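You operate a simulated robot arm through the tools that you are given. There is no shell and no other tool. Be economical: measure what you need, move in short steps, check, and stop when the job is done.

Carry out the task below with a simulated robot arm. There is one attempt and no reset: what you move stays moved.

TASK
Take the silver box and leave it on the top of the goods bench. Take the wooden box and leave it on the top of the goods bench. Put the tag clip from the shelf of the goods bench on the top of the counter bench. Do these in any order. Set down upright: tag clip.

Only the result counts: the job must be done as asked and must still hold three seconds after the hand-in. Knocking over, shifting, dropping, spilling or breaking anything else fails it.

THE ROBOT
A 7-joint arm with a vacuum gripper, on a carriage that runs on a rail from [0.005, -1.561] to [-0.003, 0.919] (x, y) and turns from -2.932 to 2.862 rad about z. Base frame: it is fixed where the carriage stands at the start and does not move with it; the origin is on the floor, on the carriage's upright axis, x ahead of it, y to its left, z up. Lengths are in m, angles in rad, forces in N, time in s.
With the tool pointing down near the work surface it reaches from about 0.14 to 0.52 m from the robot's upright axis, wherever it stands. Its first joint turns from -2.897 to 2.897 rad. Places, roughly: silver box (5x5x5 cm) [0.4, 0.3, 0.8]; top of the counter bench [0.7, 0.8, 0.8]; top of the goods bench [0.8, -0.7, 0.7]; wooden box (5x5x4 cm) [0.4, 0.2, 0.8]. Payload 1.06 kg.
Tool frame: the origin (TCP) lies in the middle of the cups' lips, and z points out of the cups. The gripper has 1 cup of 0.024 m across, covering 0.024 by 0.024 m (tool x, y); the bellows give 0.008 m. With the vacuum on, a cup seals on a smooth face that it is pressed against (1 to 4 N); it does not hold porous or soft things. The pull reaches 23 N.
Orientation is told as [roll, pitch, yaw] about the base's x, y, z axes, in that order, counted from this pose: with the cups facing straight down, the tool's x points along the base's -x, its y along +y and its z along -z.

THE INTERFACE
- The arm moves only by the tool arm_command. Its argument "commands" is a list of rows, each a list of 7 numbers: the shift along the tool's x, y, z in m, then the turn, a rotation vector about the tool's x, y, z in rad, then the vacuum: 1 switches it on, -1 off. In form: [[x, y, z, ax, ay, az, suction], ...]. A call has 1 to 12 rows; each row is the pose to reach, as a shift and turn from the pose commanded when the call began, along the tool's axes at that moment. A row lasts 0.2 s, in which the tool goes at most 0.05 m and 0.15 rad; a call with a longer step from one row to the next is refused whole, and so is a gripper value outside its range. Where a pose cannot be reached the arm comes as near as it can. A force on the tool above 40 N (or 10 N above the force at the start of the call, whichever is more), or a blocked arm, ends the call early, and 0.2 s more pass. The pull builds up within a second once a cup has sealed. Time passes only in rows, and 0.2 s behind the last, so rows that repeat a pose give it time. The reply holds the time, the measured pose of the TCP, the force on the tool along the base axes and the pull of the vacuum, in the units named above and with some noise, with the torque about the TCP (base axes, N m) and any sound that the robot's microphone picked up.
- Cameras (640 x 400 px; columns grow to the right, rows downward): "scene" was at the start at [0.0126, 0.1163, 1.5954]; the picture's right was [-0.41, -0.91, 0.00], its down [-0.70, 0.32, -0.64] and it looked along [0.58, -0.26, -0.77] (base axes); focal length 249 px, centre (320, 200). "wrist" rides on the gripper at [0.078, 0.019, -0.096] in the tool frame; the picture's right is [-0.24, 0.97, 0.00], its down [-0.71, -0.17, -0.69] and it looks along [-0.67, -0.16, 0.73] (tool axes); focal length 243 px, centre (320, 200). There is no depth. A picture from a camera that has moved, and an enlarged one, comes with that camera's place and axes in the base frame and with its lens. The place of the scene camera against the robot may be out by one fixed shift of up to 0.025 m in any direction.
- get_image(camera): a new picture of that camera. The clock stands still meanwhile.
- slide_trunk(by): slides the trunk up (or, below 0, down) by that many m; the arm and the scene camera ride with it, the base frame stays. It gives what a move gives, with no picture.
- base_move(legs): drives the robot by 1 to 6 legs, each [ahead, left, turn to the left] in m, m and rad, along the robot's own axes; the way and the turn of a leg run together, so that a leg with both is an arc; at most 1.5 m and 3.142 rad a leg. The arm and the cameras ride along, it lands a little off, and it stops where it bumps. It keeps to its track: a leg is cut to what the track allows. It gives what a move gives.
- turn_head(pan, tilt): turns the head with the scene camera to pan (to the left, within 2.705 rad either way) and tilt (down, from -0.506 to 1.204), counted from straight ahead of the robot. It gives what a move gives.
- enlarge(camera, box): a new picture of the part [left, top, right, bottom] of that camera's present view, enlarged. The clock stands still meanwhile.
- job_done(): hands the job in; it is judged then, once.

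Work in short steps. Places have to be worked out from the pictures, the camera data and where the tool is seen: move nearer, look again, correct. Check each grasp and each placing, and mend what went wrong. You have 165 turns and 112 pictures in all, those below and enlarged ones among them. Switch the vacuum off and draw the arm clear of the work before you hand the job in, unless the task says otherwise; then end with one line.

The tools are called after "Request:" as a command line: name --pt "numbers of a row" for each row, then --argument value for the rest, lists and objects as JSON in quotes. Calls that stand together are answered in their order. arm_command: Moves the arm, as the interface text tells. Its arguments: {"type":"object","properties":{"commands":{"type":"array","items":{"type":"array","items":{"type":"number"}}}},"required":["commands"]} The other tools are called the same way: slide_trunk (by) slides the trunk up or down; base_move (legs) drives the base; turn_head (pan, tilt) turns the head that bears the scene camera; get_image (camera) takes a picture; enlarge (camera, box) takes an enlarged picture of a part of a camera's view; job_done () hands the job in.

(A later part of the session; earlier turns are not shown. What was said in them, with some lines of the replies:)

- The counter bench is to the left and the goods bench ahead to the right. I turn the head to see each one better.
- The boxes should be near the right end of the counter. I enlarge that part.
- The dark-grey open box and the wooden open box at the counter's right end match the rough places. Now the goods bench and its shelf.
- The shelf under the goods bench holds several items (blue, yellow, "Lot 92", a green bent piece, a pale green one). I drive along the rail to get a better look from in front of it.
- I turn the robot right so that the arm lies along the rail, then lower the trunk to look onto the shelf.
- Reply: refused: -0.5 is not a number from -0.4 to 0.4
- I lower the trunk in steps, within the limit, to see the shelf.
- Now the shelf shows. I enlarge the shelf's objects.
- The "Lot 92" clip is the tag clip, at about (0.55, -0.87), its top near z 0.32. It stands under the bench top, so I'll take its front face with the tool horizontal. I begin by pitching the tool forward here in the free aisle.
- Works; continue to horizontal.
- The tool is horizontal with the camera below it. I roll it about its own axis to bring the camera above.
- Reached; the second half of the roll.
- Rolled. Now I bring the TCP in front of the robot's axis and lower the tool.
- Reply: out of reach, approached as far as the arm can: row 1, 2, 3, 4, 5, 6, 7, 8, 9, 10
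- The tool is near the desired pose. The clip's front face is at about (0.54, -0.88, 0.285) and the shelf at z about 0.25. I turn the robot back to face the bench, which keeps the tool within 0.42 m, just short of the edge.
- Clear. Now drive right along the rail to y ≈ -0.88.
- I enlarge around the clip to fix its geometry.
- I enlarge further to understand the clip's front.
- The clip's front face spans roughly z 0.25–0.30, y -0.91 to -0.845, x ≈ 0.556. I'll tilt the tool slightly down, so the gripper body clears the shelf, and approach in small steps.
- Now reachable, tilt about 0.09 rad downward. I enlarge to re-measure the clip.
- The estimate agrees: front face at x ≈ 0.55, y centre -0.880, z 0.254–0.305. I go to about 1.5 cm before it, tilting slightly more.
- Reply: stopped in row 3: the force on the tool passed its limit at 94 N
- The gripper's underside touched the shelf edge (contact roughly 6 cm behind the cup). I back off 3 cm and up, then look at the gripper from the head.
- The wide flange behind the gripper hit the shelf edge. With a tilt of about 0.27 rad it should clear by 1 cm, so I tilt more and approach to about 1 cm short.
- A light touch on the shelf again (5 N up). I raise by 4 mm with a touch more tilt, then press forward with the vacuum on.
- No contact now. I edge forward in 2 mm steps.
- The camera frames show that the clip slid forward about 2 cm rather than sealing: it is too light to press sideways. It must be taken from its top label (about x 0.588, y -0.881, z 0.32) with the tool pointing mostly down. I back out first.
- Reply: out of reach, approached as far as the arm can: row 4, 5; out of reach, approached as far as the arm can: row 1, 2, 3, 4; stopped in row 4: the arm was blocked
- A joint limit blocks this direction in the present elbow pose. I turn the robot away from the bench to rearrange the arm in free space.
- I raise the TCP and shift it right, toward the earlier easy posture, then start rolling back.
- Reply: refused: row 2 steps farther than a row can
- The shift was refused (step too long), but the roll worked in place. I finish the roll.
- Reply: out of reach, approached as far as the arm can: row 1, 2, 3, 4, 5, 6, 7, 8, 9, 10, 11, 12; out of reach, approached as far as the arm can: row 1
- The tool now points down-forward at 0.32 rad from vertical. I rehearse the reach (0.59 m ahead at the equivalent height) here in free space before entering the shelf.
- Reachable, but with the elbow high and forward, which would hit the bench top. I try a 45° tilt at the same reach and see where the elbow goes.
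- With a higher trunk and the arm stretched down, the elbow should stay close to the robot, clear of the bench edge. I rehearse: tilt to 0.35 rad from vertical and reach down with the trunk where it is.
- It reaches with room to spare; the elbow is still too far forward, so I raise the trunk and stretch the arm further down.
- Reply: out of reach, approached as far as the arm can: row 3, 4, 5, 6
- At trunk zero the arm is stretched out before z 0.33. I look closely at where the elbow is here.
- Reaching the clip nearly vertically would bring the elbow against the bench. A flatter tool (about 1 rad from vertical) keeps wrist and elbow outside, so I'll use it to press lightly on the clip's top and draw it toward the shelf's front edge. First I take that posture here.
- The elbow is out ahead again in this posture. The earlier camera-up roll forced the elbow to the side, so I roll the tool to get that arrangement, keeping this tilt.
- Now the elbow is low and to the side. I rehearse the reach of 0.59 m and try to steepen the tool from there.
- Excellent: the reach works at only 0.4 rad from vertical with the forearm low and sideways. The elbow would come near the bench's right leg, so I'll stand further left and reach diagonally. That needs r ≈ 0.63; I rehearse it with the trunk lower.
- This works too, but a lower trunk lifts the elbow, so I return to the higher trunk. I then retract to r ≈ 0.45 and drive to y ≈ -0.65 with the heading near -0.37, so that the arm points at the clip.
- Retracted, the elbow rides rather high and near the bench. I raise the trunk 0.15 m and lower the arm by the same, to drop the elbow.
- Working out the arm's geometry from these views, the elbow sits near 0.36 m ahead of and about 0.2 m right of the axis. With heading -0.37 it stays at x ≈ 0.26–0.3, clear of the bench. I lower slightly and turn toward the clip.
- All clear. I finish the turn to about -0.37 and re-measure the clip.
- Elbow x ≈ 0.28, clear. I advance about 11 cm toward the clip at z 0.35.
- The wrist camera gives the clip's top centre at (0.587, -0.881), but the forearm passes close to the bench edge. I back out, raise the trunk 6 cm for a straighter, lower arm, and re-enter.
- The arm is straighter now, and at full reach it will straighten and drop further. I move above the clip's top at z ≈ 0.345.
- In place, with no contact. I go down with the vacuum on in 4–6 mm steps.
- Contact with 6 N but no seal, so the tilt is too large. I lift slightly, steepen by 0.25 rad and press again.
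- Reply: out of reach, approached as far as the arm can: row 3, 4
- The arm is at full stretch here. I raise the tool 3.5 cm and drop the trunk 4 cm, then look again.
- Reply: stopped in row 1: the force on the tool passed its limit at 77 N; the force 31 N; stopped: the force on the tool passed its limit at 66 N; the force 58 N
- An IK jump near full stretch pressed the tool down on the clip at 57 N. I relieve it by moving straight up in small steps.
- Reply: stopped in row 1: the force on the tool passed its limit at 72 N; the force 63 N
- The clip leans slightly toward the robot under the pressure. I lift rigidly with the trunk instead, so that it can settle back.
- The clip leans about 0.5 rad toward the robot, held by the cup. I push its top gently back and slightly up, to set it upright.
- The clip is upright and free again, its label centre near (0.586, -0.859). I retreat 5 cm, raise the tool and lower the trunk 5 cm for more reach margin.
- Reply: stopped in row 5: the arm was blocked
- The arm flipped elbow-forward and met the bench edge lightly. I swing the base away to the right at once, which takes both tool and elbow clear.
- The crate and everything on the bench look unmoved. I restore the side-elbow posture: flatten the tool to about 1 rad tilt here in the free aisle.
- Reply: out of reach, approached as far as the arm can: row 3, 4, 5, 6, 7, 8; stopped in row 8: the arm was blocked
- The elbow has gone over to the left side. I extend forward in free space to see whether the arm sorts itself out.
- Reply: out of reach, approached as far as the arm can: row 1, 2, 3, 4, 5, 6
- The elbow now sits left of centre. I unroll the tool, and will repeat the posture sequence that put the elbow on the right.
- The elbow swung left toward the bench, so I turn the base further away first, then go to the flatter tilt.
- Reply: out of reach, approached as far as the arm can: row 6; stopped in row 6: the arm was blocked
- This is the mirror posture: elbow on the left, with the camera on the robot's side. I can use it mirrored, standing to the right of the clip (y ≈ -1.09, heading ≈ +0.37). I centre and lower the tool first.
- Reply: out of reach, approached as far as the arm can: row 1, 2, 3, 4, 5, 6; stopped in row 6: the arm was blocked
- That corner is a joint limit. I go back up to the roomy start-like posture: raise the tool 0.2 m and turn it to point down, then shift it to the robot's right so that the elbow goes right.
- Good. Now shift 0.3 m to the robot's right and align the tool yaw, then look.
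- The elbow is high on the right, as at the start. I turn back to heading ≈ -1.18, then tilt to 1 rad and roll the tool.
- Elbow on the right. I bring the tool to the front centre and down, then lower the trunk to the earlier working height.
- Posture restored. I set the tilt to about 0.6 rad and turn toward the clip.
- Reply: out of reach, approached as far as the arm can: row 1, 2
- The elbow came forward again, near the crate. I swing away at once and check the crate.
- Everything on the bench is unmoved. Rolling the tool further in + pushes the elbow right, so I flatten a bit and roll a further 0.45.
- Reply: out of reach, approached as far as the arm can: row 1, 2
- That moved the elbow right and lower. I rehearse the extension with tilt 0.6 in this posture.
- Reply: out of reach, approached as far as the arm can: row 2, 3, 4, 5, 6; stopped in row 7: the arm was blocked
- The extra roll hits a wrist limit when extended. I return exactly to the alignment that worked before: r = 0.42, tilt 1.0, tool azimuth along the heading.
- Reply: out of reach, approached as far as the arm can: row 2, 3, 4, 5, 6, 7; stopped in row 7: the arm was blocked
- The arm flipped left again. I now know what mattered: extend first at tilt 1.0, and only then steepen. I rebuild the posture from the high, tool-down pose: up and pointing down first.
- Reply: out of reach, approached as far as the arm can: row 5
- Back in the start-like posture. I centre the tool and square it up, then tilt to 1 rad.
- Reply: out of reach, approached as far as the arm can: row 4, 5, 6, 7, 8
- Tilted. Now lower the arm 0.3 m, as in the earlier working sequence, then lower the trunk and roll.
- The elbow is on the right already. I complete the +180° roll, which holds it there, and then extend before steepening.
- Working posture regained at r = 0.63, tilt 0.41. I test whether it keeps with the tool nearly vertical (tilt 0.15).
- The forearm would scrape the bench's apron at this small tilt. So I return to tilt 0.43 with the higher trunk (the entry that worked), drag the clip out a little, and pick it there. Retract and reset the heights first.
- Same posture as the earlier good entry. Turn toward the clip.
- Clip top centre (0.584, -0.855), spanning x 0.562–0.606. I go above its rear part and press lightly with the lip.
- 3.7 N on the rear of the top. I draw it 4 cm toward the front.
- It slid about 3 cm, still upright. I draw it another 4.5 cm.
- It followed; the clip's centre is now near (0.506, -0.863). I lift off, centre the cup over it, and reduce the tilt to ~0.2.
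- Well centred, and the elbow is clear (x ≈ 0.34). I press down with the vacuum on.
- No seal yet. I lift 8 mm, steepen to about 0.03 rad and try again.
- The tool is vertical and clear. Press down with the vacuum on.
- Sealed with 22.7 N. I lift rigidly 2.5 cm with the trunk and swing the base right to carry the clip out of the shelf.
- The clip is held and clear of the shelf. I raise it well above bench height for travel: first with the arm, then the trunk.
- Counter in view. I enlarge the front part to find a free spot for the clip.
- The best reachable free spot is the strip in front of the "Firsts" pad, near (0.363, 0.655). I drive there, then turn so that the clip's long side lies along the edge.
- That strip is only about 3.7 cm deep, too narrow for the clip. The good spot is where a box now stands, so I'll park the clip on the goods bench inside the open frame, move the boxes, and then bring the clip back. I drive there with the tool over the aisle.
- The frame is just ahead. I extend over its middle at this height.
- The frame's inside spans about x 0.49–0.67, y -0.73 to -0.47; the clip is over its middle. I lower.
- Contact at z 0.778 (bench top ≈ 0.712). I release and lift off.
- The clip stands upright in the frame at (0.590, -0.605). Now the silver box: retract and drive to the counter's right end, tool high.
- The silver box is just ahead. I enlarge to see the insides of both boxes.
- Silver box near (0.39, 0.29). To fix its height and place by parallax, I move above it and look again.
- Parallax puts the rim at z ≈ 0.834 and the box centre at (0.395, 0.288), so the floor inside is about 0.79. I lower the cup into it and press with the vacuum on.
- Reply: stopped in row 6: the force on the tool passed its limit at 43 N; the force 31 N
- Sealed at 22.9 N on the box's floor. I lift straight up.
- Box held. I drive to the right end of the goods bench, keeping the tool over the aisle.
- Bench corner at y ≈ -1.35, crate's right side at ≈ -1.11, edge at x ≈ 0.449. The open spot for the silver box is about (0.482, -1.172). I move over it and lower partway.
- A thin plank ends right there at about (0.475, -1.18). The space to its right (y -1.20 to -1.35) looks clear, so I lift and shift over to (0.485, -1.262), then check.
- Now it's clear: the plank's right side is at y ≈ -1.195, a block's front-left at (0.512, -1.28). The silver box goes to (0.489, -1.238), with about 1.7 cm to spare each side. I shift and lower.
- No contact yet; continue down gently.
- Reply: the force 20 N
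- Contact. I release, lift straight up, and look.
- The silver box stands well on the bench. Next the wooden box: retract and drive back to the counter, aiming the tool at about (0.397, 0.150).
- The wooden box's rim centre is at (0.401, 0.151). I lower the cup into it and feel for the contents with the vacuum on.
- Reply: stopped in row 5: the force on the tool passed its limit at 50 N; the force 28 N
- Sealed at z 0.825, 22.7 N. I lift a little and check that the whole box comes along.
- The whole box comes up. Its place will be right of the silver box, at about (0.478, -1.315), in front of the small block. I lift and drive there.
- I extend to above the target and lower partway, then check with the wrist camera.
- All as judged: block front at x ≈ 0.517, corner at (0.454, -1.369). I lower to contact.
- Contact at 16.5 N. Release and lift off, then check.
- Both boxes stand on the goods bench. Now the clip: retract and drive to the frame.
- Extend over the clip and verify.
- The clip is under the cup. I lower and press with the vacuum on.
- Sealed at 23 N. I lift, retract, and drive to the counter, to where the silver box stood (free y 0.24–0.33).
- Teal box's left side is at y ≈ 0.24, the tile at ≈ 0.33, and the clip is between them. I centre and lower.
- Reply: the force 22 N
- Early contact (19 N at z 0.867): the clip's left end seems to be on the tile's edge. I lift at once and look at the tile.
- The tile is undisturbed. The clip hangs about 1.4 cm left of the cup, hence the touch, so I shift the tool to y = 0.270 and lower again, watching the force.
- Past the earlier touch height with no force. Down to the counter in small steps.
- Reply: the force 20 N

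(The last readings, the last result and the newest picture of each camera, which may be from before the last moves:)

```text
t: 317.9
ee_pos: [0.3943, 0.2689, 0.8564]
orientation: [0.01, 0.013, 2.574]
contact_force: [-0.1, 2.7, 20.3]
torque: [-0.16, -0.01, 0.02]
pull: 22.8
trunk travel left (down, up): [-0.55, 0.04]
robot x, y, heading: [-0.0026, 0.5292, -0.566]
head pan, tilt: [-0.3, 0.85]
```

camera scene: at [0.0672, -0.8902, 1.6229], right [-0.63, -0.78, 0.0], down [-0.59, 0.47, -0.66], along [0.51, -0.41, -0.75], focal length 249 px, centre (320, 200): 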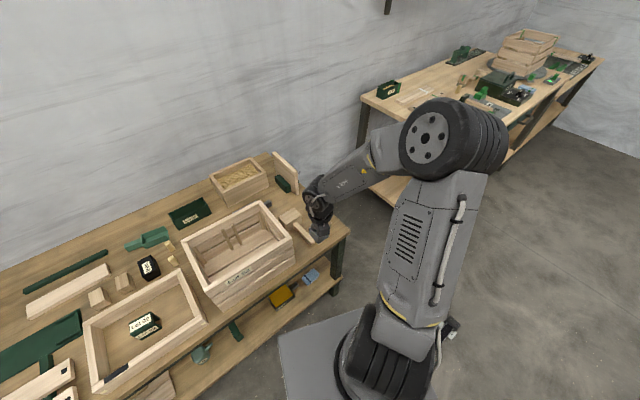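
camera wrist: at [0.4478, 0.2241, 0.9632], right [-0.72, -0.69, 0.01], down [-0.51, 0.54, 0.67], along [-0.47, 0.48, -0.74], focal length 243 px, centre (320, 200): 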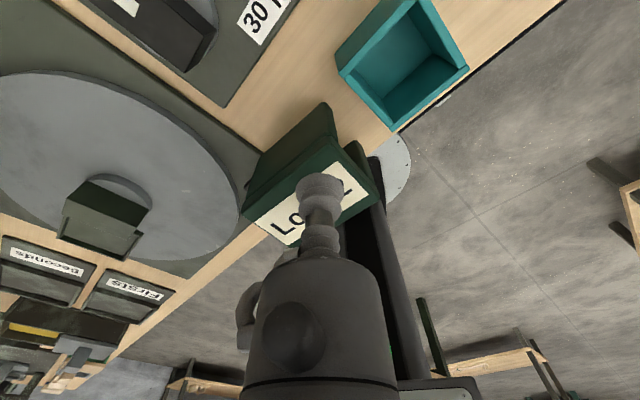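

Contact at z 0.856, the height expected for the counter top. I release, lift and look.

Request:
arm_command --pt "0 0 -0.002 0 0 0 -1" --pt "0 0 -0.003 0 0 0 -1" --pt "0 0 -0.003 0 0 0 -1" --pt "0 0 -0.004 0 0 0 -1" --pt "0 0 -0.01 0 0 0 -1" --pt "0 0 -0.04 0 0 0 -1" --pt "0 0 -0.08 0 0 0 -1" --pt "0 0 -0.1 0 0 0 -1"

Request:
get_image --camera "wrist"

```text
t: 319.7
ee_pos: [0.3934, 0.2702, 0.9558]
orientation: [0.009, 0.011, 2.575]
contact_force: [0.6, 0.1, -0.5]
torque: [-0.03, 0.01, 0.01]
pull: 0.1
trunk travel left (down, up): [-0.55, 0.04]
robot x, y, heading: [-0.003, 0.5317, -0.569]
head pan, tilt: [-0.3, 0.85]
```

```text
2 pictures are left
camera wrist: at [0.4475, 0.2126, 1.0519], right [-0.72, -0.69, 0.01], down [-0.51, 0.53, 0.68], along [-0.47, 0.48, -0.74], focal length 243 px, centre (320, 200)
```

wrist: 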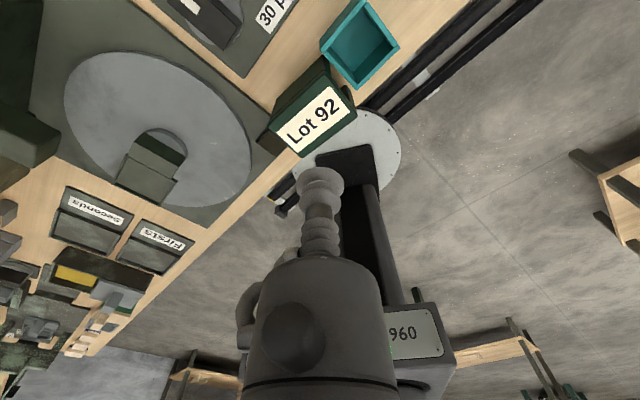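

The clip stands upright. I enlarge to make sure it is flat on the counter and free of its neighbours.

Request:
enlarge --camera "wrist" --box '[240, 0, 420, 170]'

```text
2.35 times, centred on (330, 85) of wrist
camera zoom: at [0.4475, 0.2126, 1.0519], right [-0.72, -0.69, 0.01], down [-0.51, 0.53, 0.68], along [-0.47, 0.48, -0.74], focal length 571 px, centre (296, 471)
```

zoom: 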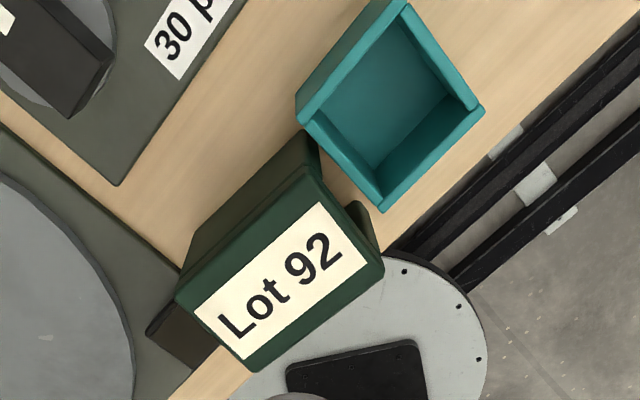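

The clip is level and upright (x 0.368–0.413, y 0.25–0.314), on the counter and clear of the teal box. I swing the arm away over the aisle before handing in.

Request:
base_move --legs '[[0, 0, -0.6]]'

Request:
turn_head --pan 0.5 --tilt 0.75

Request:
get_image --camera "scene"

```text
t: 321.8
ee_pos: [0.178, 0.0937, 0.9559]
orientation: [0.01, 0.011, 1.976]
contact_force: [0.5, -0.1, 0.0]
torque: [-0.02, -0.02, 0.02]
pull: 0.0
trunk travel left (down, up): [-0.55, 0.04]
robot x, y, heading: [-0.0032, 0.5296, -1.164]
head pan, tilt: [-0.3, 0.85]
```

```text
t: 322.9
ee_pos: [0.1776, 0.0931, 0.956]
orientation: [0.01, 0.012, 1.977]
contact_force: [0.2, 0.0, 0.0]
torque: [-0.03, -0.01, 0.03]
pull: 0.0
trunk travel left (down, up): [-0.55, 0.04]
robot x, y, heading: [0.0019, 0.5277, -1.165]
head pan, tilt: [0.499, 0.75]
```

```text
0 pictures are left
camera scene: at [0.182, 0.5902, 1.6309], right [-0.62, -0.79, 0.0], down [-0.54, 0.42, -0.73], along [0.57, -0.45, -0.68], focal length 249 px, centre (320, 200)
```

scene: 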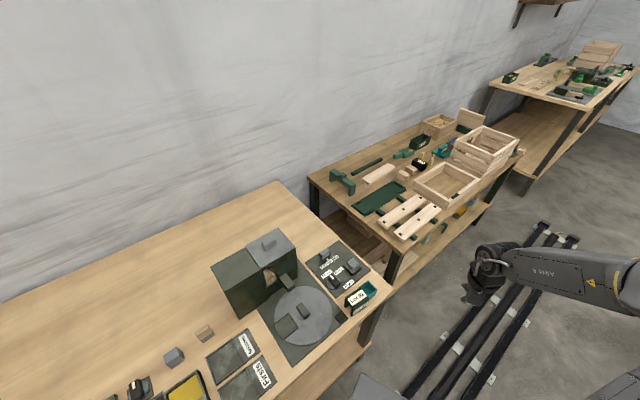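

Everything stands where it should: the clip is upright on the counter, the frame and crate are unmoved, and the arm is clear with the vacuum off. I hand in.

Request:
job_done

```text
The job is handed in.
```

I set the silver box and the wooden box on the top of the goods bench and stood the tag clip upright on the counter bench. The job is handed in, with the vacuum off and the arm clear.
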